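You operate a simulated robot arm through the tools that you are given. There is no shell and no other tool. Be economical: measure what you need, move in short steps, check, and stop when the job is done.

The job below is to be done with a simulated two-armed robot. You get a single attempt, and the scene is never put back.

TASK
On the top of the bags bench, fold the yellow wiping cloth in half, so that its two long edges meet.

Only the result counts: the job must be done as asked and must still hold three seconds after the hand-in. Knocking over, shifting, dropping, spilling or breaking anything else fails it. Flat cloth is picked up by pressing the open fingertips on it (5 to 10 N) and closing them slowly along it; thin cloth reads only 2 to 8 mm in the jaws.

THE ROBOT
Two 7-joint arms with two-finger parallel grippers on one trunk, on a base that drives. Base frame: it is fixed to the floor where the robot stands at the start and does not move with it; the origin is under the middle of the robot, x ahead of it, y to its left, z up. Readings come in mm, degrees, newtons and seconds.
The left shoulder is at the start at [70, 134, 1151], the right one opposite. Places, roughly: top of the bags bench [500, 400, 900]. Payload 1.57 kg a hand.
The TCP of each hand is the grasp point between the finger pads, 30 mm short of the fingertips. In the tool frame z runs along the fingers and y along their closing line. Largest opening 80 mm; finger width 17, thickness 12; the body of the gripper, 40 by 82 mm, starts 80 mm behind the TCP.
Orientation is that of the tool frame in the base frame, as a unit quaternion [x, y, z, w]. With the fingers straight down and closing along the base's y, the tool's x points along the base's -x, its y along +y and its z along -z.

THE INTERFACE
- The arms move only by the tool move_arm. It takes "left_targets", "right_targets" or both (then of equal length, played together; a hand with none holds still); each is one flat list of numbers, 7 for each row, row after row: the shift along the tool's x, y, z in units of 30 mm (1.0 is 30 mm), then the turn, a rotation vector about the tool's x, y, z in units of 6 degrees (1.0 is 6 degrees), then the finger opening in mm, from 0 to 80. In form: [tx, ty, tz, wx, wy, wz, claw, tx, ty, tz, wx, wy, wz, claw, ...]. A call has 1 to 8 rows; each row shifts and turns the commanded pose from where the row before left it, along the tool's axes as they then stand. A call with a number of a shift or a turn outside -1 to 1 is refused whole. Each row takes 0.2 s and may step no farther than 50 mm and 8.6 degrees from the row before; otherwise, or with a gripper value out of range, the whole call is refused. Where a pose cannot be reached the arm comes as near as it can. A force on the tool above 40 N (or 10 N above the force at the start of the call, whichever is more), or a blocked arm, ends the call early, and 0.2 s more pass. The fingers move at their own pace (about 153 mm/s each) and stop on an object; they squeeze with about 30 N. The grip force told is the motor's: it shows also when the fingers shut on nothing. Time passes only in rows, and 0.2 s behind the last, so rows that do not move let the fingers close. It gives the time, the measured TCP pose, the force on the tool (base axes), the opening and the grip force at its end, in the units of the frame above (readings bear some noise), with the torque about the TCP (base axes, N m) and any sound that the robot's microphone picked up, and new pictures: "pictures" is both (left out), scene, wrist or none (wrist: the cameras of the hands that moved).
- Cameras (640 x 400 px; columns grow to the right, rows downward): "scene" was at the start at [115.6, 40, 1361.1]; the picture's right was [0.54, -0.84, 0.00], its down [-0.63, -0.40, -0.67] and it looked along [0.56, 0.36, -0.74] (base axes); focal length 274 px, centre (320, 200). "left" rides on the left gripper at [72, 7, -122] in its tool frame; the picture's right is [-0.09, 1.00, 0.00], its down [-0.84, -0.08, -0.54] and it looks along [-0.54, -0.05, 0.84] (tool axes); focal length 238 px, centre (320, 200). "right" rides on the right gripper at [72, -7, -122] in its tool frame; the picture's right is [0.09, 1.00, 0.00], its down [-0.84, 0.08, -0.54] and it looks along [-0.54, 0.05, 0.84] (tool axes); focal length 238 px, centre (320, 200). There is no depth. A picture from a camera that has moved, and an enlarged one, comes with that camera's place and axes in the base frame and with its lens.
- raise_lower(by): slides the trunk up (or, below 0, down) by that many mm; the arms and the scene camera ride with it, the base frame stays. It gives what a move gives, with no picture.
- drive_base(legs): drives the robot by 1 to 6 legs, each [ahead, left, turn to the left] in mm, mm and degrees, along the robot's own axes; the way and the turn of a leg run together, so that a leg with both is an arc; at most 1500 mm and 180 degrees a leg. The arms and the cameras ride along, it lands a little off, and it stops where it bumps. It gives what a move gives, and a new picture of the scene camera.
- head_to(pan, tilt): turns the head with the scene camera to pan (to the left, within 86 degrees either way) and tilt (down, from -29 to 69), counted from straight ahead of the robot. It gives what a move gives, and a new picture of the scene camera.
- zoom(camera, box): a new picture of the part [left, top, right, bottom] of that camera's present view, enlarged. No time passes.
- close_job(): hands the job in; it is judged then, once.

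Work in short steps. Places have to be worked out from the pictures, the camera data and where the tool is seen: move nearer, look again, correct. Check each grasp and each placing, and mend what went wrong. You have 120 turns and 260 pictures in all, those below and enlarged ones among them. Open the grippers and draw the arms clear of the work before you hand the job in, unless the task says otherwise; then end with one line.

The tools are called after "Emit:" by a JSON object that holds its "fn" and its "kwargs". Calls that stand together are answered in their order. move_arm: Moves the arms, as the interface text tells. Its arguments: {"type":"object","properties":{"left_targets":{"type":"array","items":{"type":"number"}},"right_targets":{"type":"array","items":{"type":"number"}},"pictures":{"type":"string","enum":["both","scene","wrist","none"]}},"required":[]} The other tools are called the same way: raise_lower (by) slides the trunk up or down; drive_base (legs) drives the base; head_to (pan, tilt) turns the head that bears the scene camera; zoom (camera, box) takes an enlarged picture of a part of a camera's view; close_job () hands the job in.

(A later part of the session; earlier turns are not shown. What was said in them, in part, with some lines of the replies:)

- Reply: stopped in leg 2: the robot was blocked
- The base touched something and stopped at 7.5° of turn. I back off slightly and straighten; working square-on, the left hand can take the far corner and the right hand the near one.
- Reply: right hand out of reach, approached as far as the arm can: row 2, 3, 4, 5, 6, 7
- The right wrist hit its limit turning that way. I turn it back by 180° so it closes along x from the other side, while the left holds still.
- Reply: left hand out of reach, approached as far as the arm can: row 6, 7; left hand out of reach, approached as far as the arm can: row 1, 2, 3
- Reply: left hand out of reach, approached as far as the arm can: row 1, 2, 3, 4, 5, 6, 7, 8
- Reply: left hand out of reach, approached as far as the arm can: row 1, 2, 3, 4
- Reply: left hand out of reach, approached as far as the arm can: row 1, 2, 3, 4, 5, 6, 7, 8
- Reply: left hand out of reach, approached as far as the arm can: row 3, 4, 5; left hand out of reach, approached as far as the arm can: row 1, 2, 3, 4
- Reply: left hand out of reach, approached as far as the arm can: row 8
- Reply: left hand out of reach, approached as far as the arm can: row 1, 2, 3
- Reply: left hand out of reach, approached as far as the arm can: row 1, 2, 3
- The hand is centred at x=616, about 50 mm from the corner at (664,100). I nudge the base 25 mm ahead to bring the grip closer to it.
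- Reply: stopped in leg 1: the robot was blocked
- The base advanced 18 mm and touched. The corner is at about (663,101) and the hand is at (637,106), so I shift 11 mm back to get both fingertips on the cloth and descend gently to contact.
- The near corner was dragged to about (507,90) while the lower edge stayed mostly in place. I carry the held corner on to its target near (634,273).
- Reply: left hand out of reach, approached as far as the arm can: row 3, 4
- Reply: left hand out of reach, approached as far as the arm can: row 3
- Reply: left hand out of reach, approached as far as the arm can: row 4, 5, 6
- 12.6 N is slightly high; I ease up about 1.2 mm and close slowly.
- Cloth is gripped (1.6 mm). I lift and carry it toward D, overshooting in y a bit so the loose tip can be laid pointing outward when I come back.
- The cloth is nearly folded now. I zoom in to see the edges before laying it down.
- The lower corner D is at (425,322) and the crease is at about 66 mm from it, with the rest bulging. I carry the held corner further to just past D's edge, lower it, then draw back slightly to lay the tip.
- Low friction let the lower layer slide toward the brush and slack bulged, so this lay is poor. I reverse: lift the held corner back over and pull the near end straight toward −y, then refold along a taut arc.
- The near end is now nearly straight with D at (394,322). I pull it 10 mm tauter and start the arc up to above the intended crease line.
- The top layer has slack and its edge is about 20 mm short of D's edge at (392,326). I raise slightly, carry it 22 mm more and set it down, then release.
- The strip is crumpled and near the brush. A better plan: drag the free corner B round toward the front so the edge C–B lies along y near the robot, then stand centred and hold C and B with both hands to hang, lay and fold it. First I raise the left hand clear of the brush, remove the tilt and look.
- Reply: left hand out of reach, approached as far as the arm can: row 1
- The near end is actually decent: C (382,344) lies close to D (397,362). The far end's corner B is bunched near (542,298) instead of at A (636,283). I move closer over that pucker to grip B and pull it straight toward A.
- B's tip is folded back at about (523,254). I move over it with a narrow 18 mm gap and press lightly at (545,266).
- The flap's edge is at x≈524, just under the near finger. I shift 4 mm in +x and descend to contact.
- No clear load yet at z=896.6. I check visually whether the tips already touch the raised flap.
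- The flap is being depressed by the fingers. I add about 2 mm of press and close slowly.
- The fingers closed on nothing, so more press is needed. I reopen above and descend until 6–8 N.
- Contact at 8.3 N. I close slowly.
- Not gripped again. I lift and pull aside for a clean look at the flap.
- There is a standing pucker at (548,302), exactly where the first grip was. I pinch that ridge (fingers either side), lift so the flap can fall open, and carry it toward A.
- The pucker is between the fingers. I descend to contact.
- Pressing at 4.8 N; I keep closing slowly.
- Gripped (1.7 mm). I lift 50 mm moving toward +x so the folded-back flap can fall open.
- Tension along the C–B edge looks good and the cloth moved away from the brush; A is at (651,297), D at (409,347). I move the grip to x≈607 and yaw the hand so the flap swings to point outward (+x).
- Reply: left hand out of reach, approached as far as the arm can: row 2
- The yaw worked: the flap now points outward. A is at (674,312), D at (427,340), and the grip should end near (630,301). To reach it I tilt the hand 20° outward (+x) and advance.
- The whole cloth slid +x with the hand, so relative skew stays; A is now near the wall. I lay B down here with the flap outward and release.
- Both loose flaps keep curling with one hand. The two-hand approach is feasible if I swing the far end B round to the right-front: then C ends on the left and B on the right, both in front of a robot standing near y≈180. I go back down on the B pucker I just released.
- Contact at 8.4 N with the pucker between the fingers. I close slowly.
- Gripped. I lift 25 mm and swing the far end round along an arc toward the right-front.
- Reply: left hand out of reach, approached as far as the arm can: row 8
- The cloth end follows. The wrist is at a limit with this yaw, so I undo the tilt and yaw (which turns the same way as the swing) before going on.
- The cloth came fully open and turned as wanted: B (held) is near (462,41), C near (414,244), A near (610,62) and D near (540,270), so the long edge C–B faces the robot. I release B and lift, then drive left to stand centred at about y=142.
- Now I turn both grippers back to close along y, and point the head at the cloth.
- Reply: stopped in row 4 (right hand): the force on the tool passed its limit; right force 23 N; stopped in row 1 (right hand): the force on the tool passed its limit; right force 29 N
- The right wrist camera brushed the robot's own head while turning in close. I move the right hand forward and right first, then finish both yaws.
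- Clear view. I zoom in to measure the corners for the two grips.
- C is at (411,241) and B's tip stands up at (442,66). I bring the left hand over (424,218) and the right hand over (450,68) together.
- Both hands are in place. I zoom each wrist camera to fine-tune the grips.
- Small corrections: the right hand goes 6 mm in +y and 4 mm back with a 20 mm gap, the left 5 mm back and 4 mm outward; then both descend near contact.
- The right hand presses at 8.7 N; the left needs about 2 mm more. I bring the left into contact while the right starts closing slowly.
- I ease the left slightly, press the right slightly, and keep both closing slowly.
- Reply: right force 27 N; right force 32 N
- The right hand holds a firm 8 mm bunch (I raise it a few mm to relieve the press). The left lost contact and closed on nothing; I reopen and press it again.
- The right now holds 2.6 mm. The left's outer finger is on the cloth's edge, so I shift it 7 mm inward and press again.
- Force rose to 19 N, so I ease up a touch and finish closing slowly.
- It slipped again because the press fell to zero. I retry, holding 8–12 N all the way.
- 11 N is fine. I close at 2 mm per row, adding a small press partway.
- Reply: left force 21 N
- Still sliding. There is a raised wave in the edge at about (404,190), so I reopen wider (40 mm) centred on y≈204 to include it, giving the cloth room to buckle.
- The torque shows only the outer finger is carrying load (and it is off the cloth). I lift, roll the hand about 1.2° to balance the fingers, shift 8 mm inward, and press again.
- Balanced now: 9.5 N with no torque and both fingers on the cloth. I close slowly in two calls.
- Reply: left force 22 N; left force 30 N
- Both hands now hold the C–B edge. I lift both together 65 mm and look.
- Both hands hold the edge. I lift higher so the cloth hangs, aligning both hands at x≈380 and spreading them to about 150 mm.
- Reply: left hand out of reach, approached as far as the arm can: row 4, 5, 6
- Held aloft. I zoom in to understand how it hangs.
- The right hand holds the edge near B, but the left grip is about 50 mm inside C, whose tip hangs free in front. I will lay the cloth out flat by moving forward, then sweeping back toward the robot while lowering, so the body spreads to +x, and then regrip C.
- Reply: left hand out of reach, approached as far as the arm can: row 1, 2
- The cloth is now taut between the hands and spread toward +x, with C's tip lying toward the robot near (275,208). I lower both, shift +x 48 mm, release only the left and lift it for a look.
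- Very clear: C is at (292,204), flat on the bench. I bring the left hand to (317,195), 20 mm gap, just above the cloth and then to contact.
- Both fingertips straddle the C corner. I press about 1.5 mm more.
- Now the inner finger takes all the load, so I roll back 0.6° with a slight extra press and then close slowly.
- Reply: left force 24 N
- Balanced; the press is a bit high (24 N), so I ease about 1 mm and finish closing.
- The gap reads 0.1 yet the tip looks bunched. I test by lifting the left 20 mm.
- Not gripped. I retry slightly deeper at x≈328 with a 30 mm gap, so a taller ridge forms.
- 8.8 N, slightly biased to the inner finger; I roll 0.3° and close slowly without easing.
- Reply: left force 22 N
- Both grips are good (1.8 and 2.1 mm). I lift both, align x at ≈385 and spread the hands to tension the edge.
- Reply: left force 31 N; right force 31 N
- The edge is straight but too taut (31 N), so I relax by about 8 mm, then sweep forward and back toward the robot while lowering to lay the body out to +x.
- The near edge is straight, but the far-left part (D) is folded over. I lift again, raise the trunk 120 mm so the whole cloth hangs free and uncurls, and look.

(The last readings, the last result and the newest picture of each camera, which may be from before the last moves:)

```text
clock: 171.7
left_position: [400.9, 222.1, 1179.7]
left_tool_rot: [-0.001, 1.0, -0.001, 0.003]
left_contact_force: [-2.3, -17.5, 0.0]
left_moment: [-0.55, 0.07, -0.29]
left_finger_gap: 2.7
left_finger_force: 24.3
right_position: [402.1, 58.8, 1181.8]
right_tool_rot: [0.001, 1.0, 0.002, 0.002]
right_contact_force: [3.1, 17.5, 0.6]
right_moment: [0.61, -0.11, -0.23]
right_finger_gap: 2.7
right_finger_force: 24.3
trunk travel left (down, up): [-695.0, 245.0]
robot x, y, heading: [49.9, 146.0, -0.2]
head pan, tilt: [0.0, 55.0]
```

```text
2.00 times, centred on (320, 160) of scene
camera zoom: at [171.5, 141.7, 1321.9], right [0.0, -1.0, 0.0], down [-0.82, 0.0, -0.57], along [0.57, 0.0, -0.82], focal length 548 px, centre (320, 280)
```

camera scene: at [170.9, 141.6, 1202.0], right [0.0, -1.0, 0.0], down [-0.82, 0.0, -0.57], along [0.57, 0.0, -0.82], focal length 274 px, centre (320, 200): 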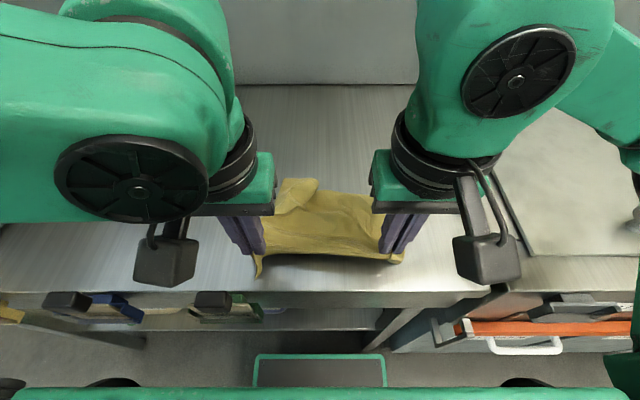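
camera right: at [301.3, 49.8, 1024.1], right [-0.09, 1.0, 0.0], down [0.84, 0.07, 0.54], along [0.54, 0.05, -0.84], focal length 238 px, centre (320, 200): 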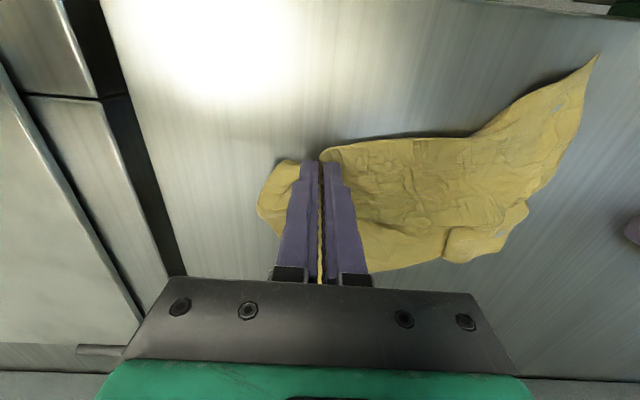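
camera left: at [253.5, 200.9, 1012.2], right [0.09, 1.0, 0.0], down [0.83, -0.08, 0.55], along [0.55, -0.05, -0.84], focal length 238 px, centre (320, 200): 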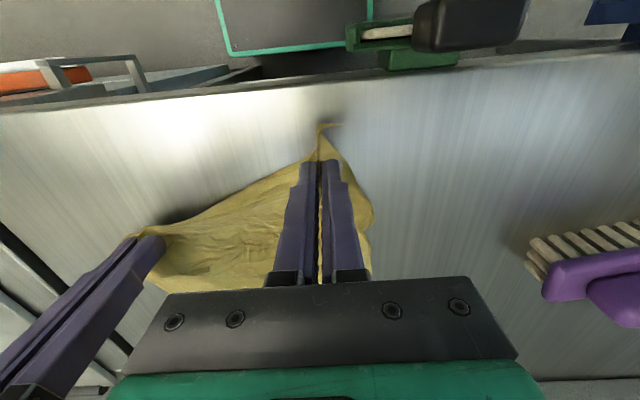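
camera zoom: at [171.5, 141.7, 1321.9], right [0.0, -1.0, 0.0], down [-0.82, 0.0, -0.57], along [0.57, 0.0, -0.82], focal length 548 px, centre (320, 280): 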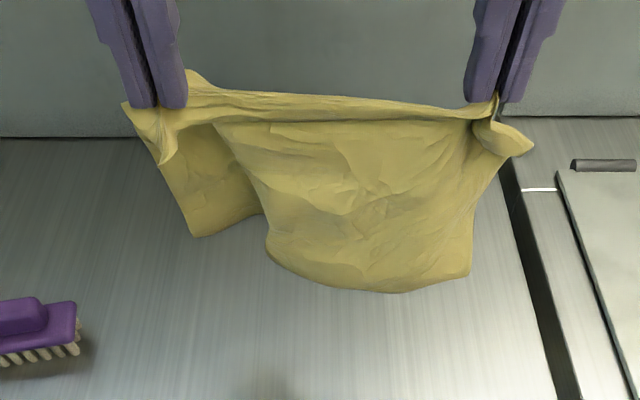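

It hangs well now: the gripped rim hangs on the robot side and the body behind it. I fold from this hang: lower so the free edge touches at x≈340, lay the lower half toward +x, then bring the held edge back over toward the robot.

Emit:
{"fn": "raise_lower", "kwargs": {"by": -115}}

Emit:
{"fn": "move_arm", "kwargs": {"left_targets": [0.7, 0, 0, 0, 0, 0, 0, 0.7, 0, 0, 0, 0, 0, 0, 0.6, 0, 0.1, 0, 0, 0, 0, -0.69, 0, 0.63, 0, 0, 0, 0, -0.69, 0, 0.63, 0, 0, 0, 0, -0.69, 0, 0.63, 0, 0, 0, 0, -0.69, 0, 0.63, 0, 0, 0, 0, -0.69, 0, 0.6, 0, 0, 0, 0], "right_targets": [0.7, 0, 0, 0, 0, 0, 0, 0.7, 0, 0, 0, 0, 0, 0, 0.6, 0, 0.1, 0, 0, 0, 0, -0.69, 0, 0.63, 0, 0, 0, 0, -0.69, 0, 0.63, 0, 0, 0, 0, -0.69, 0, 0.63, 0, 0, 0, 0, -0.69, 0, 0.63, 0, 0, 0, 0, -0.69, 0, 0.6, 0, 0, 0, 0], "pictures": "scene"}}

Emit:
{"fn": "zoom", "kwargs": {"camera": "scene", "box": [160, 80, 480, 280]}}

```text
clock: 173.1
left_position: [399.1, 221.6, 1065.1]
left_tool_rot: [-0.001, 1.0, -0.001, 0.003]
left_contact_force: [-3.8, -18.4, -0.5]
left_moment: [-0.54, 0.06, -0.24]
left_finger_gap: 3.0
left_finger_force: 23.8
right_position: [400.7, 59.6, 1066.8]
right_tool_rot: [0.002, 1.0, 0.002, 0.001]
right_contact_force: [3.4, 18.3, 0.4]
right_moment: [0.55, -0.1, -0.21]
right_finger_gap: 3.0
right_finger_force: 24.0
trunk travel left (down, up): [-580.0, 360.0]
robot x, y, heading: [48.3, 145.4, -0.3]
head pan, tilt: [0.0, 55.0]
```

```text
clock: 174.9
left_position: [446.1, 222.1, 966.7]
left_tool_rot: [-0.001, 1.0, 0.0, 0.003]
left_contact_force: [-2.4, -16.5, 0.4]
left_moment: [-0.56, 0.11, -0.25]
left_finger_gap: 2.7
left_finger_force: 24.2
right_position: [444.9, 59.4, 968.5]
right_tool_rot: [0.002, 1.0, 0.001, 0.001]
right_contact_force: [2.7, 16.9, 0.0]
right_moment: [0.54, -0.11, -0.28]
right_finger_gap: 2.7
right_finger_force: 23.9
trunk travel left (down, up): [-580.0, 360.0]
robot x, y, heading: [47.4, 142.7, -0.3]
head pan, tilt: [0.0, 55.0]
camera scene: at [173.3, 141.9, 1206.7], right [0.0, -1.0, 0.0], down [-0.82, 0.0, -0.57], along [0.57, 0.0, -0.82], focal length 274 px, centre (320, 200)
```

scene: 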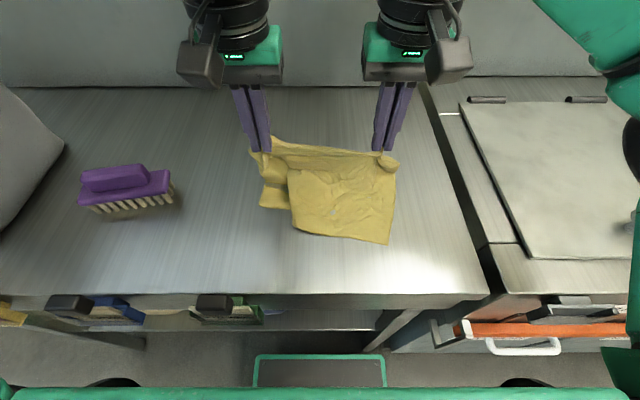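

```text
2.00 times, centred on (320, 180) of scene
camera zoom: at [173.3, 141.9, 1206.7], right [0.0, -1.0, 0.0], down [-0.82, 0.0, -0.57], along [0.57, 0.0, -0.82], focal length 548 px, centre (320, 240)
```

zoom: 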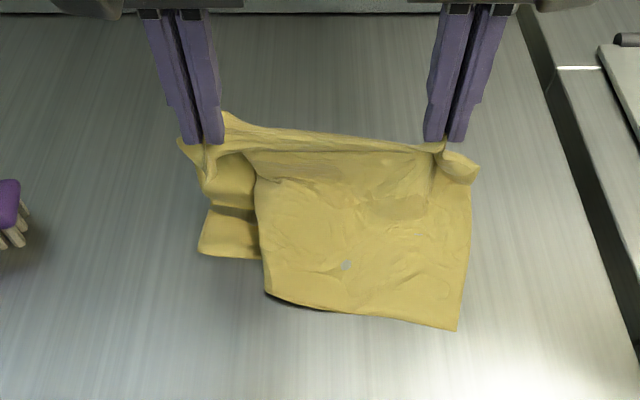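

The lower half is down with A at (338,46) and D at (400,233), with an overlap pleat on the left of the lower layer. I complete the fold by bringing the held edge back over (right to x≈363, left to x≈395); I'll pull out the pleat afterwards by pinning with one hand and pulling D with the other.

Emit:
{"fn": "move_arm", "kwargs": {"left_targets": [0.6, -0.1, 0.1, 0, 0, 0, 0, 0.57, 0, 0.57, 0, 0, 0, 0, 0.33, 0, 0.87, 0, 0, 0, 0, 0.2, 0, 0.75, 0, 0, 0, 0], "right_targets": [1.0, 0, 0.1, 0, 0, 0, 0, 0.9, 0, 0.57, 0, 0, 0, 0, 0.57, 0, 0.87, 0, 0, 0, 0, 0.27, 0, 0.75, 0, 0, 0, 0], "pictures": "scene"}}

Emit:
{"fn": "zoom", "kwargs": {"camera": "scene", "box": [160, 80, 480, 280]}}

```text
clock: 175.9
left_position: [393.6, 218.2, 900.4]
left_tool_rot: [-0.002, 1.0, -0.001, 0.004]
left_contact_force: [-8.0, -21.8, 2.4]
left_moment: [-0.67, 0.28, -0.28]
left_finger_gap: 4.2
left_finger_force: 24.6
right_position: [361.3, 60.6, 902.8]
right_tool_rot: [0.003, 1.0, 0.003, 0.004]
right_contact_force: [7.3, 21.1, 6.3]
right_moment: [0.65, -0.27, -0.29]
right_finger_gap: 3.3
right_finger_force: 24.5
trunk travel left (down, up): [-580.0, 360.0]
robot x, y, heading: [50.0, 140.0, -0.1]
head pan, tilt: [0.0, 55.0]
camera scene: at [170.6, 141.8, 1207.3], right [0.0, -1.0, 0.0], down [-0.82, 0.0, -0.57], along [0.57, 0.0, -0.82], focal length 274 px, centre (320, 200)
```

scene: 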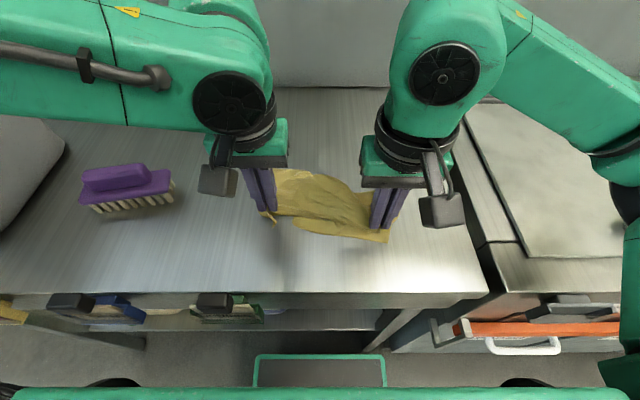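

```text
2.00 times, centred on (320, 180) of scene
camera zoom: at [170.6, 141.8, 1207.3], right [0.0, -1.0, 0.0], down [-0.82, 0.0, -0.57], along [0.57, 0.0, -0.82], focal length 548 px, centre (320, 240)
```

zoom: 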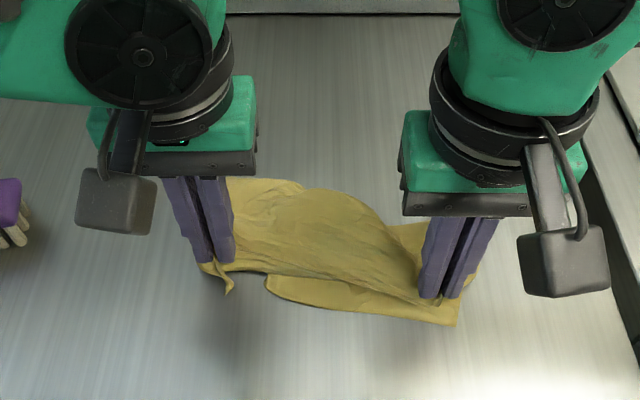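

The fold looks good: held edge straight, C's tip pointing outward, about 15–18 mm short of the lower edge. I move both hands 15 mm toward the robot, lower, and release both gently.

Emit:
{"fn": "move_arm", "kwargs": {"left_targets": [0.25, -0.05, 0, 0, 0, 0, 0, 0.25, -0.05, 0.15, 0, 0, 0, 0, 0, 0, 0.1, 0, 0, 0, 0, 0, 0, 0, 0, 0, 0, 8, 0, 0, 0, 0, 0, 0, 14, 0, 0, -0.4, 0, 0, 0, 14, 0, 0, -1, 0, 0, 0, 20, 0, 0.5, -1, 0, 0, 0, 20], "right_targets": [0.25, 0.05, 0, 0, 0, 0, 0, 0.25, 0.05, 0.15, 0, 0, 0, 0, 0, 0, 0.1, 0, 0, 0, 0, 0, 0, 0, 0, 0, 0, 8, 0, 0, 0, 0, 0, 0, 14, 0, 0, -0.4, 0, 0, 0, 14, 0, 0, -1, 0, 0, 0, 20, 0, -0.5, -1, 0, 0, 0, 20], "pictures": "both"}}

Emit:
{"fn": "zoom", "kwargs": {"camera": "scene", "box": [200, 130, 440, 280]}}

```text
clock: 177.7
left_position: [376.4, 231.0, 964.7]
left_tool_rot: [-0.001, 1.0, 0.001, 0.005]
left_contact_force: [-0.6, 0.9, 0.2]
left_moment: [0.03, -0.02, -0.02]
left_finger_gap: 19.9
left_finger_force: 0.1
right_position: [346.3, 47.8, 966.6]
right_tool_rot: [0.001, 1.0, 0.002, 0.0]
right_contact_force: [-0.3, -0.4, -0.4]
right_moment: [-0.02, -0.01, 0.02]
right_finger_gap: 19.9
right_finger_force: 0.1
trunk travel left (down, up): [-580.0, 360.0]
robot x, y, heading: [50.6, 144.2, -0.4]
head pan, tilt: [0.0, 55.0]
camera scene: at [169.8, 141.7, 1207.0], right [0.0, -1.0, 0.0], down [-0.82, 0.0, -0.57], along [0.57, 0.0, -0.82], focal length 274 px, centre (320, 200)
camera right: at [274.3, 41.5, 1088.5], right [-0.09, 1.0, 0.0], down [0.84, 0.07, 0.54], along [0.54, 0.05, -0.84], focal length 238 px, centre (320, 200)
camera left: at [303.1, 237.1, 1085.2], right [0.09, 1.0, 0.0], down [0.83, -0.08, 0.55], along [0.55, -0.05, -0.84], focal length 238 px, centre (320, 200)
```

scene: 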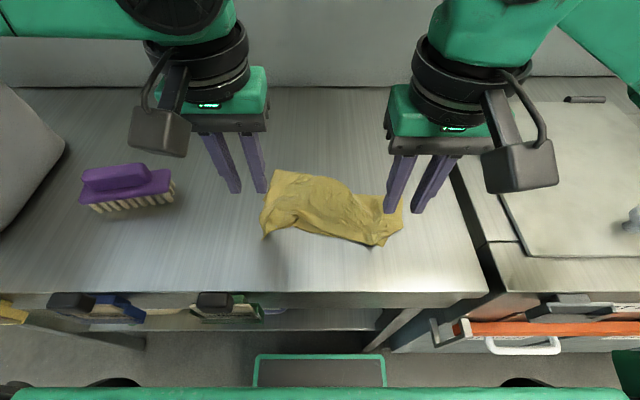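
right: 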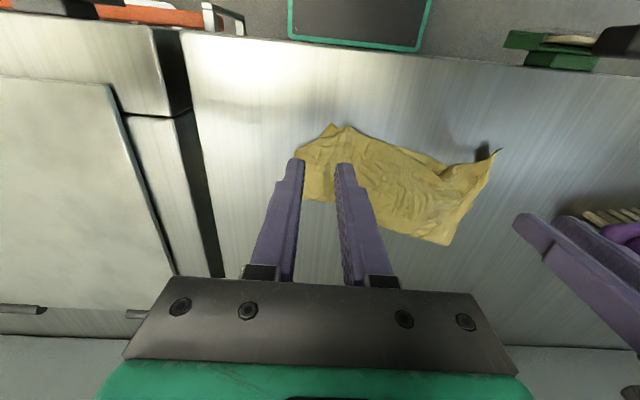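
left: 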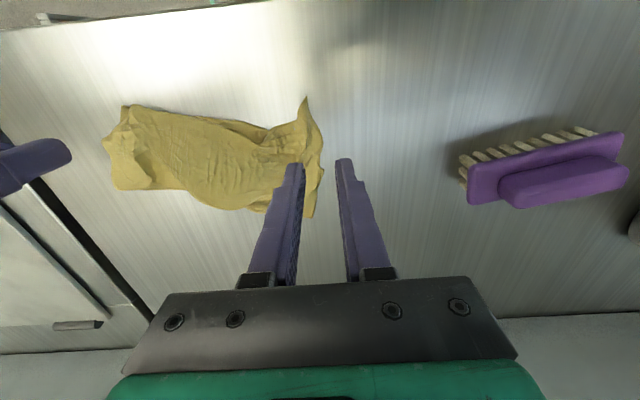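

```text
2.67 times, centred on (320, 205) of scene
camera zoom: at [169.8, 141.7, 1207.0], right [0.0, -1.0, 0.0], down [-0.82, 0.0, -0.57], along [0.57, 0.0, -0.82], focal length 730 px, centre (320, 187)
```

zoom: 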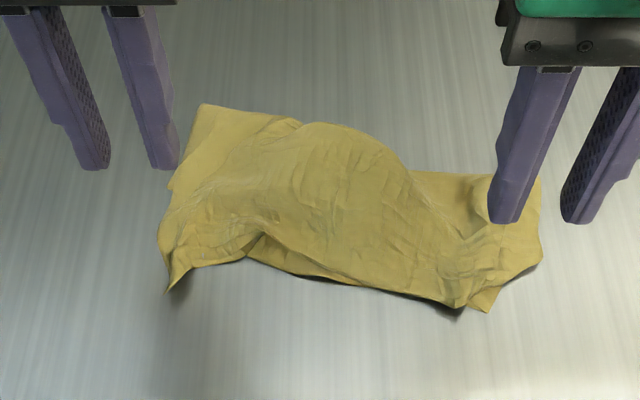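

The fold holds. C is at (345,222) but the lower corner D peeks out at about (408,229). I press the closed left fingertips on that peeking bit and drag it outward to expose it.

Emit:
{"fn": "move_arm", "kwargs": {"left_targets": [-0.48, 0.15, 0.8, 0, 0, 0, 0, -0.48, 0.1, 0.8, 0, 0, 0, 0, 0, 0, 0.7, 0, 0, 0, 0, 0, 0, 0.2, 0, 0, 0, 0, 0, 0.2, 0, 0, 0, 0, 0, 0.1, 0.3, 0, 0, 0, 0, 0, 0.2, 0.3, 0, 0, 0, 0, 0, 0.2, 0.2, 0, 0, 0, 0, 0], "pictures": "wrist"}}

Emit:
{"fn": "zoom", "kwargs": {"camera": "left", "box": [100, 40, 420, 240]}}

```text
clock: 179.5
left_position: [392.4, 266.1, 891.4]
left_tool_rot: [-0.002, 1.0, 0.001, 0.008]
left_contact_force: [6.7, -5.9, 37.6]
left_moment: [-0.58, -0.07, 0.09]
left_finger_gap: 0.0
left_finger_force: 21.2
right_position: [345.6, 45.5, 967.1]
right_tool_rot: [0.002, 1.0, 0.003, 0.003]
right_contact_force: [-0.1, 0.5, -0.2]
right_moment: [0.02, -0.02, 0.02]
right_finger_gap: 19.9
right_finger_force: 0.2
trunk travel left (down, up): [-580.0, 360.0]
robot x, y, heading: [47.3, 144.2, -0.2]
head pan, tilt: [0.0, 55.0]
camera left: at [317.2, 273.0, 1011.6], right [0.09, 1.0, 0.0], down [0.83, -0.07, 0.55], along [0.55, -0.05, -0.83], focal length 238 px, centre (320, 200)
```

left: 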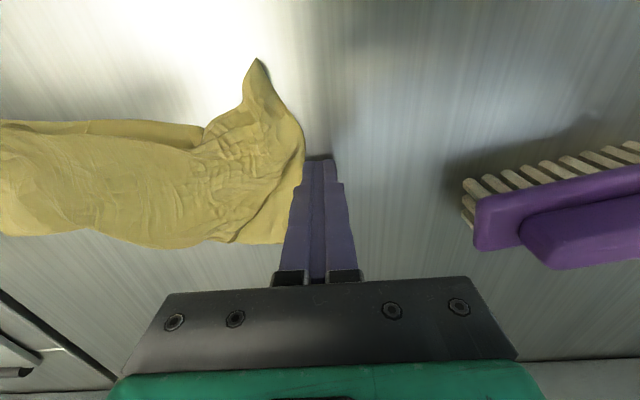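

```text
2.00 times, centred on (260, 140) of left
camera zoom: at [317.2, 273.0, 1011.6], right [0.09, 1.0, 0.0], down [0.83, -0.07, 0.55], along [0.55, -0.05, -0.83], focal length 477 px, centre (440, 320)
```

zoom: 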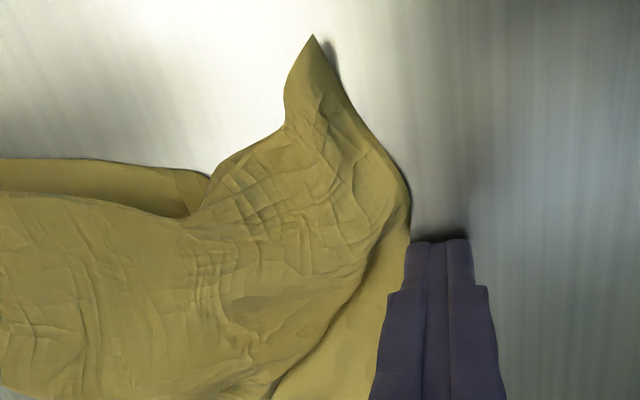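

D moved out to about (374,257); more of the lower layer shows near (402,245). I press there with less force and drag it 28 mm toward the robot to bring D level with the edge.

Emit:
{"fn": "move_arm", "kwargs": {"left_targets": [0, 0, -0.4, 0, 0, 0, 0, -0.33, -0.63, 0, 0, 0, 0, 0, 0, 0, 0.33, 0, 0, 0, 0, 0.25, 0.05, 0, 0, 0, 0, 0, 0.35, 0.05, 0, 0, 0, 0, 0, 0.35, 0.05, 0, 0, 0, 0, 0, 0, 0, -0.6, 0, 0, 0, 0, -0.5, 0.8, -0.9, 0, 0, 0, 0], "pictures": "both"}}

Emit:
{"fn": "zoom", "kwargs": {"camera": "scene", "box": [200, 130, 440, 280]}}

```text
clock: 181.3
left_position: [388.2, 279.0, 935.5]
left_tool_rot: [-0.002, 1.0, -0.001, 0.003]
left_contact_force: [-0.1, 1.0, -1.0]
left_moment: [-0.03, 0.0, 0.02]
left_finger_gap: 0.4
left_finger_force: 20.9
right_position: [346.9, 50.2, 965.8]
right_tool_rot: [0.002, 1.0, 0.001, 0.001]
right_contact_force: [0.7, -0.2, -0.2]
right_moment: [-0.01, 0.03, 0.01]
right_finger_gap: 19.8
right_finger_force: 0.1
trunk travel left (down, up): [-580.0, 360.0]
robot x, y, heading: [50.1, 144.7, -0.3]
head pan, tilt: [0.0, 55.0]
camera scene: at [171.1, 142.9, 1206.9], right [0.0, -1.0, 0.0], down [-0.82, 0.0, -0.57], along [0.57, 0.0, -0.82], focal length 274 px, centre (320, 200)
camera left: at [314.0, 285.8, 1056.2], right [0.09, 1.0, 0.0], down [0.83, -0.07, 0.55], along [0.54, -0.05, -0.84], focal length 238 px, centre (320, 200)
```

scene: 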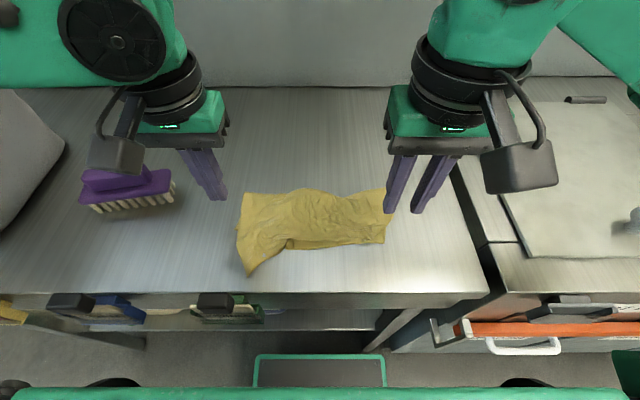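
left: 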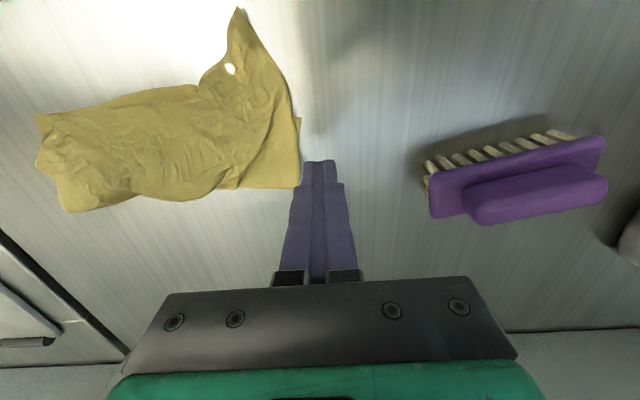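

```text
2.67 times, centred on (320, 205) of scene
camera zoom: at [171.1, 142.9, 1206.9], right [0.0, -1.0, 0.0], down [-0.82, 0.0, -0.57], along [0.57, 0.0, -0.82], focal length 730 px, centre (320, 187)
```

zoom: 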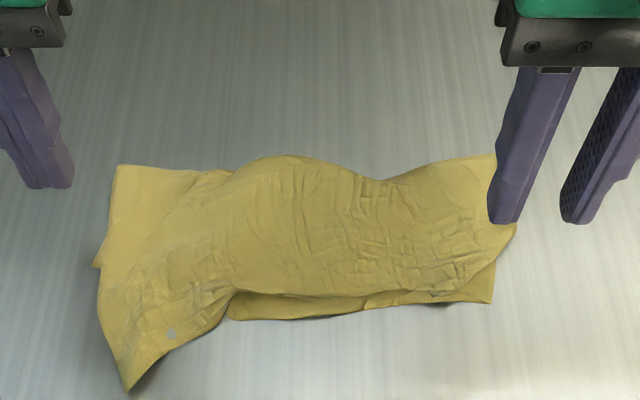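

The lower edge is now fairly straight (x≈334–340, D near (360,264)), but C's flap overshoots at (291,236). I grip that single-layer flap at (326,223) with a 30 mm gap to lift it back onto D.

Emit:
{"fn": "move_arm", "kwargs": {"left_targets": [0.7, -0.62, 0.2, 0, 0, 0, 30, 0.7, -0.62, 0.4, 0, 0, 0, 30, 0.67, -0.63, 0.4, 0, 0, 0, 30, 0, 0, 0.4, 0, 0, 0, 30, 0, 0, 0.1, 0, 0, 0, 30, 0, 0, 0, 0, 0, 0, 30], "pictures": "wrist"}}

```text
clock: 182.7
left_position: [327.6, 221.5, 892.7]
left_tool_rot: [-0.001, 1.0, 0.0, 0.003]
left_contact_force: [0.5, 0.7, 0.2]
left_moment: [-0.02, 0.04, -0.01]
left_finger_gap: 30.0
left_finger_force: 0.0
right_position: [348.2, 48.9, 966.5]
right_tool_rot: [0.002, 1.0, 0.002, 0.002]
right_contact_force: [-0.4, -0.8, -0.3]
right_moment: [0.01, -0.05, -0.04]
right_finger_gap: 20.1
right_finger_force: 0.1
trunk travel left (down, up): [-580.0, 360.0]
robot x, y, heading: [47.6, 145.8, 0.0]
head pan, tilt: [0.0, 55.0]
camera left: at [254.1, 227.3, 1013.7], right [0.09, 1.0, 0.0], down [0.83, -0.08, 0.55], along [0.55, -0.05, -0.84], focal length 238 px, centre (320, 200)
```

left: 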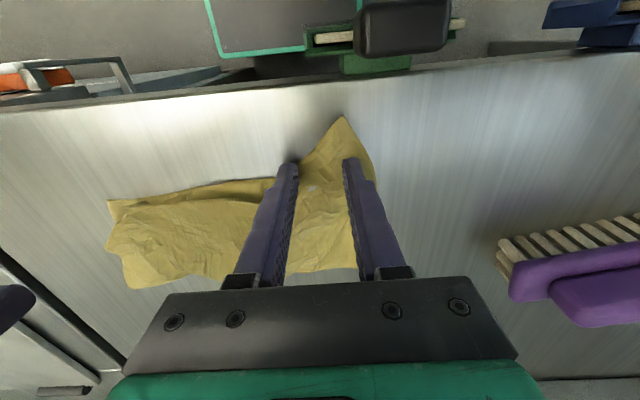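

Slightly off-centre; I shift 5 mm in +y and press about 2.5 mm.

Emit:
{"fn": "move_arm", "kwargs": {"left_targets": [-0.1, 0.17, 0, 0, 0, 0, 28, 0, 0, 0.085, 0, 0, 0, 28, 0, 0, 0, 0, 0, 0, 28], "pictures": "none"}}

```text
clock: 183.5
left_position: [330.1, 227.3, 891.5]
left_tool_rot: [-0.002, 1.0, 0.0, 0.004]
left_contact_force: [1.1, -1.5, 8.5]
left_moment: [-0.03, 0.01, 0.03]
left_finger_gap: 27.8
left_finger_force: 0.1
right_position: [346.6, 47.0, 964.9]
right_tool_rot: [0.002, 1.0, 0.002, 0.002]
right_contact_force: [-0.5, 0.2, -0.4]
right_moment: [-0.02, -0.05, -0.01]
right_finger_gap: 20.1
right_finger_force: 0.1
trunk travel left (down, up): [-580.0, 360.0]
robot x, y, heading: [49.7, 147.9, -0.1]
head pan, tilt: [0.0, 55.0]
```

8.5 N and balanced. I close slowly.

Emit:
{"fn": "move_arm", "kwargs": {"left_targets": [0, 0, 0, 0, 0, 0, 26, 0, 0, 0, 0, 0, 0, 24, 0, 0, 0, 0, 0, 0, 22, 0, 0, 0, 0, 0, 0, 20, 0, 0, 0, 0, 0, 0, 18, 0, 0, 0, 0, 0, 0, 16, 0, 0, 0, 0, 0, 0, 14], "pictures": "none"}}

Emit:
{"fn": "move_arm", "kwargs": {"left_targets": [0, 0, 0, 0, 0, 0, 12, 0, 0, 0, 0, 0, 0, 10, 0, 0, 0, 0, 0, 0, 8, 0, 0, 0, 0, 0, 0, 6, 0, 0, 0, 0, 0, 0, 4, 0, 0, 0, 0, 0, 0, 2, 0, 0, 0, 0, 0, 0, 0, 0, 0, 0, 0, 0, 0, 0], "pictures": "wrist"}}

```text
clock: 185.1
left_position: [329.6, 227.3, 891.2]
left_tool_rot: [-0.002, 1.0, 0.001, 0.003]
left_contact_force: [0.3, 0.2, 13.5]
left_moment: [0.01, 0.04, 0.02]
left_finger_gap: 11.2
left_finger_force: 0.0
right_position: [347.0, 47.6, 966.5]
right_tool_rot: [0.002, 1.0, 0.002, 0.001]
right_contact_force: [0.2, -0.2, 0.3]
right_moment: [0.02, -0.02, -0.02]
right_finger_gap: 20.1
right_finger_force: 0.0
trunk travel left (down, up): [-580.0, 360.0]
robot x, y, heading: [45.9, 145.1, -0.1]
head pan, tilt: [0.0, 55.0]
```

```text
clock: 186.9
left_position: [329.9, 226.2, 890.1]
left_tool_rot: [-0.002, 1.0, 0.001, 0.003]
left_contact_force: [0.3, 0.2, 15.9]
left_moment: [0.01, 0.04, -0.04]
left_finger_gap: 1.9
left_finger_force: 23.3
right_position: [346.7, 48.1, 966.7]
right_tool_rot: [0.002, 1.0, 0.001, 0.001]
right_contact_force: [0.4, 0.3, 0.1]
right_moment: [-0.04, 0.02, 0.04]
right_finger_gap: 19.8
right_finger_force: 0.1
trunk travel left (down, up): [-580.0, 360.0]
robot x, y, heading: [49.5, 141.7, 0.1]
head pan, tilt: [0.0, 55.0]
camera left: at [255.7, 233.2, 1012.3], right [0.09, 1.0, 0.0], down [0.83, -0.08, 0.55], along [0.55, -0.05, -0.84], focal length 238 px, centre (320, 200)
```

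left: 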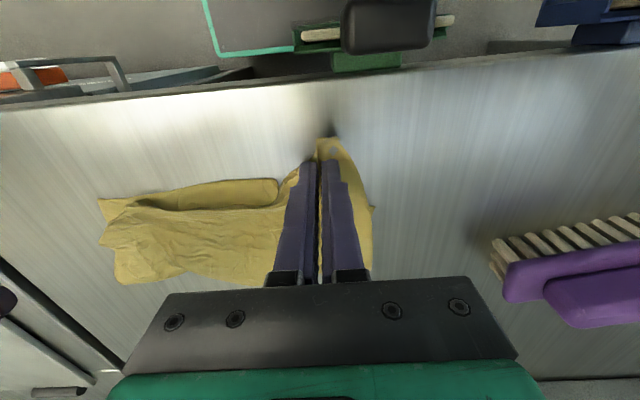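

Gripped (1.9 mm). I lift it, carry it about 52 mm in +x and 26 mm in +y with a small overshoot, and draw back low so the tip lies outward over D; then release.

Emit:
{"fn": "move_arm", "kwargs": {"left_targets": [0, 0, -0.9, 0, 0, 0, 0, -0.7, 0.3, -0.1, 0, 0, 0, 0, -0.7, 0.3, 0, 0, 0, 0, 0, -0.7, 0.27, 0.2, 0, 0, 0, 0, -0.1, 0, 0.45, 0, 0, 0, 0, 0.25, 0, 0.2, 0, 0, 0, 0, 0.22, 0, 0, 0, 0, 0, 0], "pictures": "none"}}

Emit:
{"fn": "move_arm", "kwargs": {"left_targets": [0, 0, 0, 0, 0, 0, 6, 0, 0, 0, 0, 0, 0, 14, 0, 0, -0.4, 0, 0, 0, 14, 0, 0, -1, 0, 0, 0, 20, 0, 0.6, -1, 0, 0, 0, 20, 0, 0.8, -0.5, 0, 0, 0, 20], "pictures": "wrist"}}

Emit:
{"fn": "zoom", "kwargs": {"camera": "scene", "box": [200, 130, 440, 280]}}

```text
clock: 188.5
left_position: [381.7, 253.5, 893.3]
left_tool_rot: [-0.002, 1.0, 0.0, 0.005]
left_contact_force: [0.2, 0.8, 1.8]
left_moment: [0.0, -0.03, 0.04]
left_finger_gap: 1.8
left_finger_force: 23.9
right_position: [347.1, 48.6, 966.3]
right_tool_rot: [0.003, 1.0, 0.003, 0.001]
right_contact_force: [-0.5, -0.5, -0.4]
right_moment: [0.01, 0.02, -0.01]
right_finger_gap: 20.1
right_finger_force: 0.0
trunk travel left (down, up): [-580.0, 360.0]
robot x, y, heading: [53.1, 143.2, -0.2]
head pan, tilt: [0.0, 55.0]
```

```text
clock: 189.9
left_position: [380.6, 296.2, 979.8]
left_tool_rot: [-0.001, 1.0, 0.0, 0.003]
left_contact_force: [-0.6, 1.3, 0.4]
left_moment: [-0.03, 0.01, 0.01]
left_finger_gap: 20.1
left_finger_force: 0.1
right_position: [347.0, 49.8, 966.0]
right_tool_rot: [0.002, 1.0, 0.001, 0.002]
right_contact_force: [-0.3, 0.3, 0.5]
right_moment: [0.01, -0.02, 0.01]
right_finger_gap: 20.3
right_finger_force: 0.0
trunk travel left (down, up): [-580.0, 360.0]
robot x, y, heading: [51.2, 144.3, -0.2]
head pan, tilt: [0.0, 55.0]
camera left: at [306.6, 302.8, 1101.3], right [0.09, 1.0, 0.0], down [0.83, -0.08, 0.55], along [0.55, -0.05, -0.84], focal length 238 px, centre (320, 200)
```

left: 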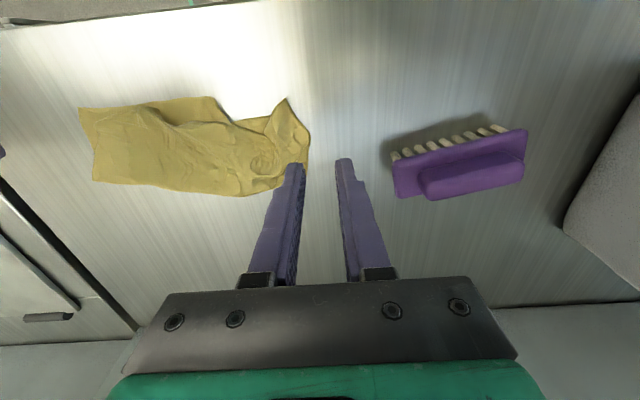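

```text
2.67 times, centred on (320, 205) of scene
camera zoom: at [171.1, 142.7, 1207.0], right [0.0, -1.0, 0.0], down [-0.82, 0.0, -0.57], along [0.57, 0.0, -0.82], focal length 730 px, centre (320, 187)
```

zoom: 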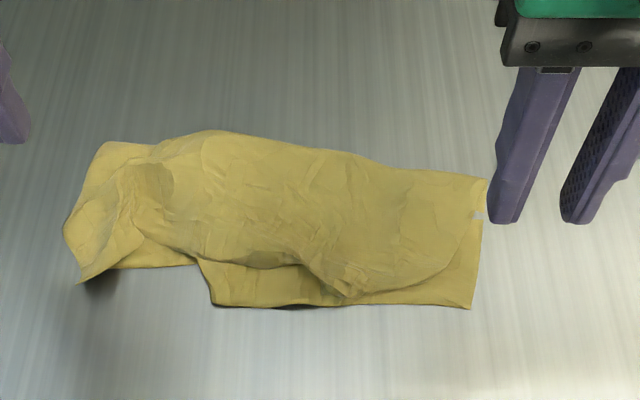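

The strip is neat now. B's corner sits at about (342,127), about 60 mm left of A (338,65), with slack in the top layer. I bring the right hand onto B to pull it toward A.

Emit:
{"fn": "move_arm", "kwargs": {"right_targets": [-0.1, 0.7, 0.5, 0, 0, 0, 24, -0.1, 0.7, 0.6, 0, 0, 0, 24, -0.1, 0.7, 0.6, 0, 0, 0, 24, 0, 0, 0.6, 0, 0, 0, 24, 0, 0, 0.15, 0, 0, 0, 24, 0, 0, 0, 0, 0, 0, 24], "pictures": "wrist"}}

```text
clock: 191.3
left_position: [380.0, 295.3, 980.1]
left_tool_rot: [-0.002, 1.0, 0.001, 0.003]
left_contact_force: [0.4, -0.2, 0.3]
left_moment: [0.0, -0.05, -0.03]
left_finger_gap: 20.1
left_finger_force: 0.0
right_position: [356.6, 110.5, 891.8]
right_tool_rot: [0.003, 1.0, 0.002, 0.002]
right_contact_force: [0.3, 0.4, 3.9]
right_moment: [0.02, -0.03, -0.02]
right_finger_gap: 24.2
right_finger_force: 0.5
trunk travel left (down, up): [-580.0, 360.0]
robot x, y, heading: [48.5, 143.6, 0.1]
head pan, tilt: [0.0, 55.0]
camera right: at [285.1, 104.0, 1014.4], right [-0.09, 1.0, 0.0], down [0.84, 0.07, 0.54], along [0.54, 0.05, -0.84], focal length 238 px, centre (320, 200)
```

right: 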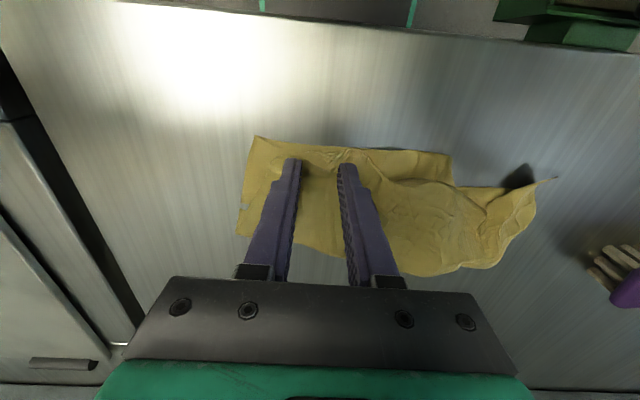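

Contact is light (3.9 N) with the fingers around B's region. I press slightly more and close slowly.

Emit:
{"fn": "move_arm", "kwargs": {"right_targets": [0, 0, 0.03, 0, 0, 0, 22, 0, 0, 0, 0, 0, 0, 20, 0, 0, 0, 0, 0, 0, 18, 0, 0, 0, 0, 0, 0, 16, 0, 0, 0, 0, 0, 0, 14, 0, 0, 0, 0, 0, 0, 12], "pictures": "none"}}

Emit:
{"fn": "move_arm", "kwargs": {"right_targets": [0, 0, 0, 0, 0, 0, 10, 0, 0, 0, 0, 0, 0, 8, 0, 0, 0, 0, 0, 0, 6, 0, 0, 0, 0, 0, 0, 4, 0, 0, 0, 0, 0, 0, 2, 0, 0, 0, 0, 0, 0, 0, 0, 0, 0, 0, 0, 0, 0, 0, 0, -0.4, 0, 0, 0, 0], "pictures": "wrist"}}

```text
clock: 192.7
left_position: [379.6, 295.9, 980.9]
left_tool_rot: [-0.001, 1.0, 0.0, 0.004]
left_contact_force: [1.0, -0.1, -0.5]
left_moment: [0.0, -0.03, 0.0]
left_finger_gap: 19.8
left_finger_force: 0.0
right_position: [356.2, 111.3, 892.6]
right_tool_rot: [0.003, 1.0, 0.002, 0.001]
right_contact_force: [2.0, -0.5, 15.3]
right_moment: [0.07, -0.01, -0.02]
right_finger_gap: 11.6
right_finger_force: 0.0
trunk travel left (down, up): [-580.0, 360.0]
robot x, y, heading: [50.7, 146.3, -0.0]
head pan, tilt: [0.0, 55.0]
```

```text
clock: 194.5
left_position: [380.0, 295.3, 979.6]
left_tool_rot: [-0.001, 1.0, 0.0, 0.004]
left_contact_force: [0.1, -1.5, -1.0]
left_moment: [-0.01, 0.01, -0.01]
left_finger_gap: 20.0
left_finger_force: 0.0
right_position: [356.1, 111.1, 902.8]
right_tool_rot: [0.002, 1.0, 0.0, 0.0]
right_contact_force: [0.5, -0.4, 1.1]
right_moment: [0.01, 0.03, 0.02]
right_finger_gap: 0.0
right_finger_force: 21.1
trunk travel left (down, up): [-580.0, 360.0]
robot x, y, heading: [47.8, 142.8, -0.1]
head pan, tilt: [0.0, 55.0]
camera right: at [284.8, 104.4, 1024.7], right [-0.09, 1.0, 0.0], down [0.84, 0.07, 0.54], along [0.54, 0.05, -0.84], focal length 238 px, centre (320, 200)
```

right: 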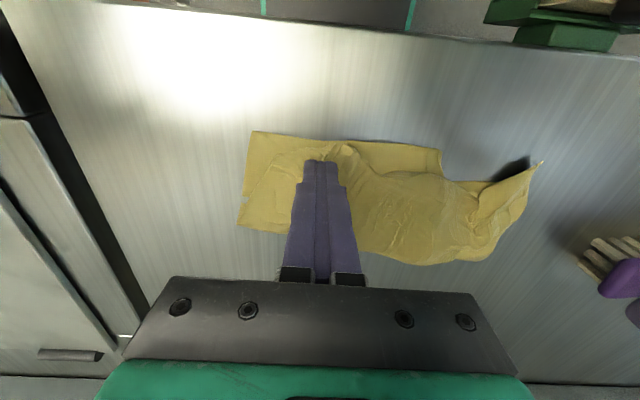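

That grip missed. With few turns left I try a single light friction drag: closed fingertips on B's corner, drawn 50 mm toward A, then lift away.

Emit:
{"fn": "move_arm", "kwargs": {"right_targets": [0, 0.4, 0, 0, 0, 0, 0, 0, 0, 0.38, 0, 0, 0, 0, 0, -0.4, 0, 0, 0, 0, 0, 0, -0.4, 0, 0, 0, 0, 0, 0, -0.4, 0, 0, 0, 0, 0, 0, -0.4, 0, 0, 0, 0, 0, 0, 0, -0.8, 0, 0, 0, 0, 0, -0.8, -1, 0, 0, 0, 10], "pictures": "none"}}

Emit:
{"fn": "zoom", "kwargs": {"camera": "scene", "box": [200, 130, 440, 280]}}

```text
clock: 196.3
left_position: [379.4, 293.1, 981.0]
left_tool_rot: [-0.001, 1.0, 0.001, 0.004]
left_contact_force: [-0.6, 0.3, 1.2]
left_moment: [0.04, -0.04, -0.01]
left_finger_gap: 20.0
left_finger_force: 0.0
right_position: [355.4, 48.1, 946.1]
right_tool_rot: [0.001, 1.0, 0.001, 0.002]
right_contact_force: [-0.6, 0.4, 0.3]
right_moment: [0.01, -0.02, -0.02]
right_finger_gap: 9.9
right_finger_force: 0.1
trunk travel left (down, up): [-580.0, 360.0]
robot x, y, heading: [50.6, 145.1, 0.1]
head pan, tilt: [0.0, 55.0]
```

```text
2.67 times, centred on (320, 205) of scene
camera zoom: at [170.1, 140.1, 1207.0], right [0.0, -1.0, 0.0], down [-0.82, 0.0, -0.57], along [0.57, 0.0, -0.82], focal length 730 px, centre (320, 187)
```

zoom: 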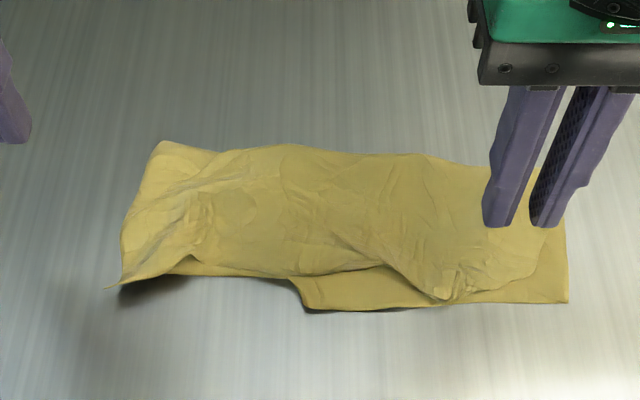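

The whole cloth slid together. I try once more with the left hand pinning the left end while the right presses on B and draws 60 mm to the right, which should take the slack out of both layers.

Emit:
{"fn": "move_arm", "kwargs": {"left_targets": [0, -0.7, 0.9, 0, 0, 0, 0, -0.1, -0.7, 1.0, 0, 0, 0, 0, 0, 0, 0.95, 0, 0, 0, 0, 0, 0, 0.15, 0, 0, 0, 0, 0, 0, 0, 0, 0, 0, 0, 0, 0, 0, 0, 0, 0, 0, 0, 0, 0, 0, 0, 0, 0, 0, 0, 0, 0, 0, 0, 0], "right_targets": [0, 0.55, 0.8, 0, 0, 0, 0, 0.1, 0.5, 0.8, 0, 0, 0, 0, 0, 0, 0.22, 0, 0, 0, 0, 0, 0, 0, 0, 0, 0, 0, 0, -0.5, 0, 0, 0, 0, 0, 0, -0.5, 0, 0, 0, 0, 0, 0, -0.5, 0, 0, 0, 0, 0, 0, -0.5, 0, 0, 0, 0, 0], "pictures": "none"}}

Emit:
{"fn": "move_arm", "kwargs": {"left_targets": [0, 0, -0.6, 0, 0, 0, 0, 0, 0, -1, 0, 0, 0, 0, 0, 0.5, -1, 0, 0, 0, 10, 0, 0.5, -1, 0, 0, 0, 20, 0, 0.5, -1, 0, 0, 0, 20], "right_targets": [0, 0, -0.6, 0, 0, 0, 0, 0, 0, -1, 0, 0, 0, 0, 0, -0.5, -1, 0, 0, 0, 10, 0, -0.5, -1, 0, 0, 0, 20, 0, -0.5, -1, 0, 0, 0, 20], "pictures": "none"}}

Emit:
{"fn": "zoom", "kwargs": {"camera": "scene", "box": [200, 130, 440, 280]}}

```text
clock: 198.1
left_position: [384.7, 252.1, 890.7]
left_tool_rot: [-0.002, 1.0, 0.0, 0.007]
left_contact_force: [5.6, 2.1, 31.9]
left_moment: [-0.11, -0.15, 0.02]
left_finger_gap: 0.1
left_finger_force: 21.7
right_position: [350.6, 22.9, 892.2]
right_tool_rot: [0.002, 1.0, 0.002, 0.002]
right_contact_force: [0.8, 1.2, 1.7]
right_moment: [0.03, -0.03, -0.02]
right_finger_gap: 0.0
right_finger_force: 21.0
trunk travel left (down, up): [-580.0, 360.0]
robot x, y, heading: [50.3, 142.0, -0.2]
head pan, tilt: [0.0, 55.0]
```

```text
clock: 199.3
left_position: [382.0, 298.0, 1027.6]
left_tool_rot: [-0.001, 1.0, 0.0, 0.003]
left_contact_force: [-0.6, -0.1, -0.4]
left_moment: [-0.02, -0.01, 0.03]
left_finger_gap: 19.9
left_finger_force: 0.1
right_position: [351.1, -24.5, 1028.4]
right_tool_rot: [0.002, 1.0, 0.003, 0.001]
right_contact_force: [-0.1, 0.1, 0.3]
right_moment: [-0.03, -0.02, -0.01]
right_finger_gap: 20.1
right_finger_force: 0.1
trunk travel left (down, up): [-580.0, 360.0]
robot x, y, heading: [49.7, 141.0, -0.4]
head pan, tilt: [0.0, 55.0]
```

```text
2.67 times, centred on (320, 205) of scene
camera zoom: at [169.8, 141.8, 1207.0], right [0.0, -1.0, 0.0], down [-0.82, 0.0, -0.57], along [0.57, 0.0, -0.82], focal length 730 px, centre (320, 187)
```

zoom: 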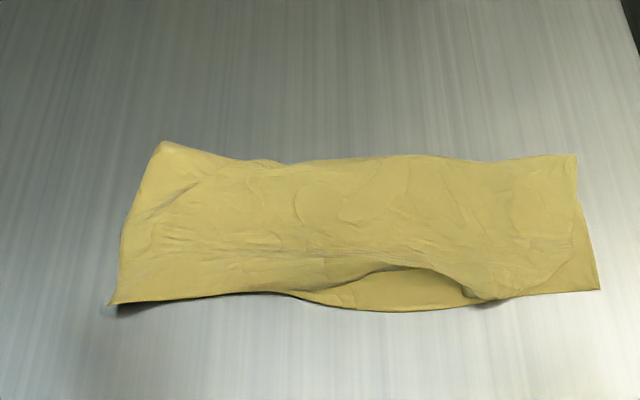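

A big improvement: the strip is now full length and the pleat is gone, with only a small gap mid-edge and B still short of A. I repeat the same pinned drag once, then retract both arms.

Emit:
{"fn": "move_arm", "kwargs": {"left_targets": [0, -0.31, 0.9, 0, 0, 0, 0, 0, -0.31, 0.9, 0, 0, 0, 0, 0, -0.31, 0.9, 0, 0, 0, 0, 0, -0.31, 0.9, 0, 0, 0, 0, 0, -0.31, 0.9, 0, 0, 0, 0, 0, 0, 0.12, 0, 0, 0, 0], "right_targets": [0, 0.55, 0.91, 0, 0, 0, 0, 0, 0.55, 0.91, 0, 0, 0, 0, 0, 0.55, 0.91, 0, 0, 0, 0, 0, 0.55, 0.91, 0, 0, 0, 0, 0, 0.55, 0.91, 0, 0, 0, 0, 0, 0, 0.03, 0, 0, 0, 0], "pictures": "none"}}

Emit:
{"fn": "move_arm", "kwargs": {"left_targets": [0, 0, 0, 0, 0, 0, 0, 0, 0, 0, 0, 0, 0, 0, 0, 0, 0, 0, 0, 0, 0, 0, 0, 0, 0, 0, 0, 0, 0, 0, -0.6, 0, 0, 0, 0, 0, 0, -1, 0, 0, 0, 0, 0, 0.5, -1, 0, 0, 0, 20, 0, 0.5, -1, 0, 0, 0, 40], "right_targets": [0.05, -0.5, 0, 0, 0, 0, 0, 0.05, -0.5, 0, 0, 0, 0, 0, 0.05, -0.5, 0, 0, 0, 0, 0, 0.05, -0.4, 0, 0, 0, 0, 0, 0, 0, -0.6, 0, 0, 0, 0, 0, 0, -1, 0, 0, 0, 0, 0, -0.5, -1, 0, 0, 0, 20, 0, -0.5, -1, 0, 0, 0, 40], "pictures": "none"}}

Emit:
{"fn": "zoom", "kwargs": {"camera": "scene", "box": [200, 130, 440, 280]}}

```text
clock: 200.7
left_position: [385.2, 251.2, 890.7]
left_tool_rot: [-0.001, 1.0, -0.001, 0.008]
left_contact_force: [1.0, 2.2, 25.0]
left_moment: [-0.14, 0.04, 0.03]
left_finger_gap: 0.0
left_finger_force: 21.3
right_position: [351.7, 59.4, 893.7]
right_tool_rot: [0.003, 1.0, 0.002, 0.003]
right_contact_force: [-0.1, -0.3, 0.9]
right_moment: [0.02, -0.01, 0.01]
right_finger_gap: 0.0
right_finger_force: 21.4
trunk travel left (down, up): [-580.0, 360.0]
robot x, y, heading: [50.7, 146.3, -0.2]
head pan, tilt: [0.0, 55.0]
```

```text
clock: 201.5
left_position: [385.2, 249.6, 891.0]
left_tool_rot: [0.0, 1.0, -0.002, 0.009]
left_contact_force: [-1.3, -0.7, 11.7]
left_moment: [-0.15, 0.01, -0.04]
left_finger_gap: 0.1
left_finger_force: 21.5
right_position: [346.7, 18.0, 892.5]
right_tool_rot: [0.003, 1.0, 0.001, 0.003]
right_contact_force: [0.1, -0.5, 2.7]
right_moment: [-0.02, 0.0, 0.01]
right_finger_gap: 0.0
right_finger_force: 20.7
trunk travel left (down, up): [-580.0, 360.0]
robot x, y, heading: [49.6, 140.9, -0.1]
head pan, tilt: [0.0, 55.0]
stopped in row 4 (left hand): the force on the tool passed its limit (the readings are from after the stop); the commanded pose is now the measured one
```

```text
2.67 times, centred on (320, 205) of scene
camera zoom: at [169.1, 141.5, 1206.8], right [0.0, -1.0, 0.0], down [-0.82, 0.0, -0.58], along [0.58, 0.0, -0.82], focal length 730 px, centre (320, 187)
```

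zoom: 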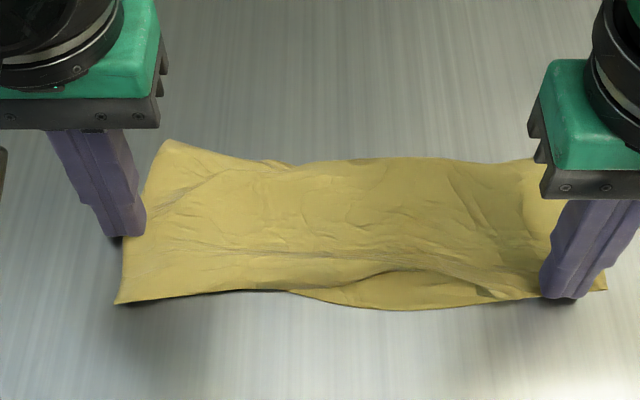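

The edges now nearly coincide along the whole length. I lift both arms straight clear and hand in.

Emit:
{"fn": "move_arm", "kwargs": {"left_targets": [0, 0, -0.6, 0, 0, 0, 0, 0, 0, -1, 0, 0, 0, 0, 0, 0.5, -1, 0, 0, 0, 20, 0, 0.5, -1, 0, 0, 0, 40, 0, 0.5, -1, 0, 0, 0, 60], "right_targets": [0, 0, -0.6, 0, 0, 0, 0, 0, 0, -1, 0, 0, 0, 0, 0, -0.5, -1, 0, 0, 0, 20, 0, -0.5, -1, 0, 0, 0, 40, 0, -0.5, -1, 0, 0, 0, 60], "pictures": "scene"}}

Emit:
{"fn": "close_job", "kwargs": {}}

```text
clock: 202.7
left_position: [382.0, 297.2, 1029.1]
left_tool_rot: [-0.001, 1.0, -0.001, 0.007]
left_contact_force: [0.7, 0.0, 0.4]
left_moment: [-0.05, 0.0, -0.02]
left_finger_gap: 60.2
left_finger_force: 0.1
right_position: [346.7, -26.6, 1029.5]
right_tool_rot: [0.003, 1.0, 0.002, 0.002]
right_contact_force: [-0.3, -1.1, 0.5]
right_moment: [0.02, -0.02, 0.01]
right_finger_gap: 59.9
right_finger_force: 0.0
trunk travel left (down, up): [-580.0, 360.0]
robot x, y, heading: [50.3, 144.2, -0.2]
head pan, tilt: [0.0, 55.0]
camera scene: at [169.9, 142.0, 1207.0], right [0.0, -1.0, 0.0], down [-0.82, 0.0, -0.57], along [0.57, 0.0, -0.82], focal length 274 px, centre (320, 200)
```

scene: 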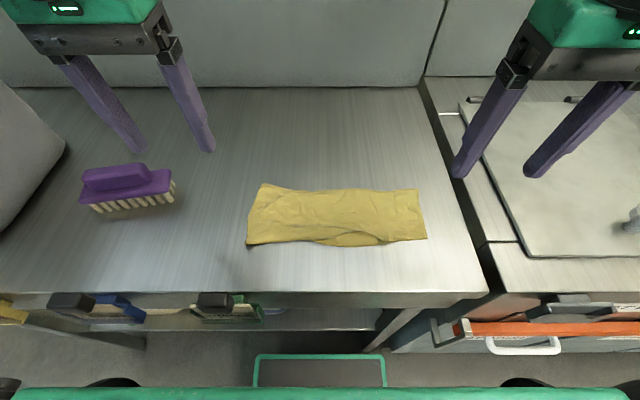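

```text
The job is handed in.
```

The yellow cloth is folded in half lengthwise on the bags bench and handed in: its long edges meet along most of their length, with a small gap mid-edge and one top corner possibly a little short. The grippers are open, the arms are clear, and nothing else appears to have moved, though the base bumped the benches twice while I positioned it.
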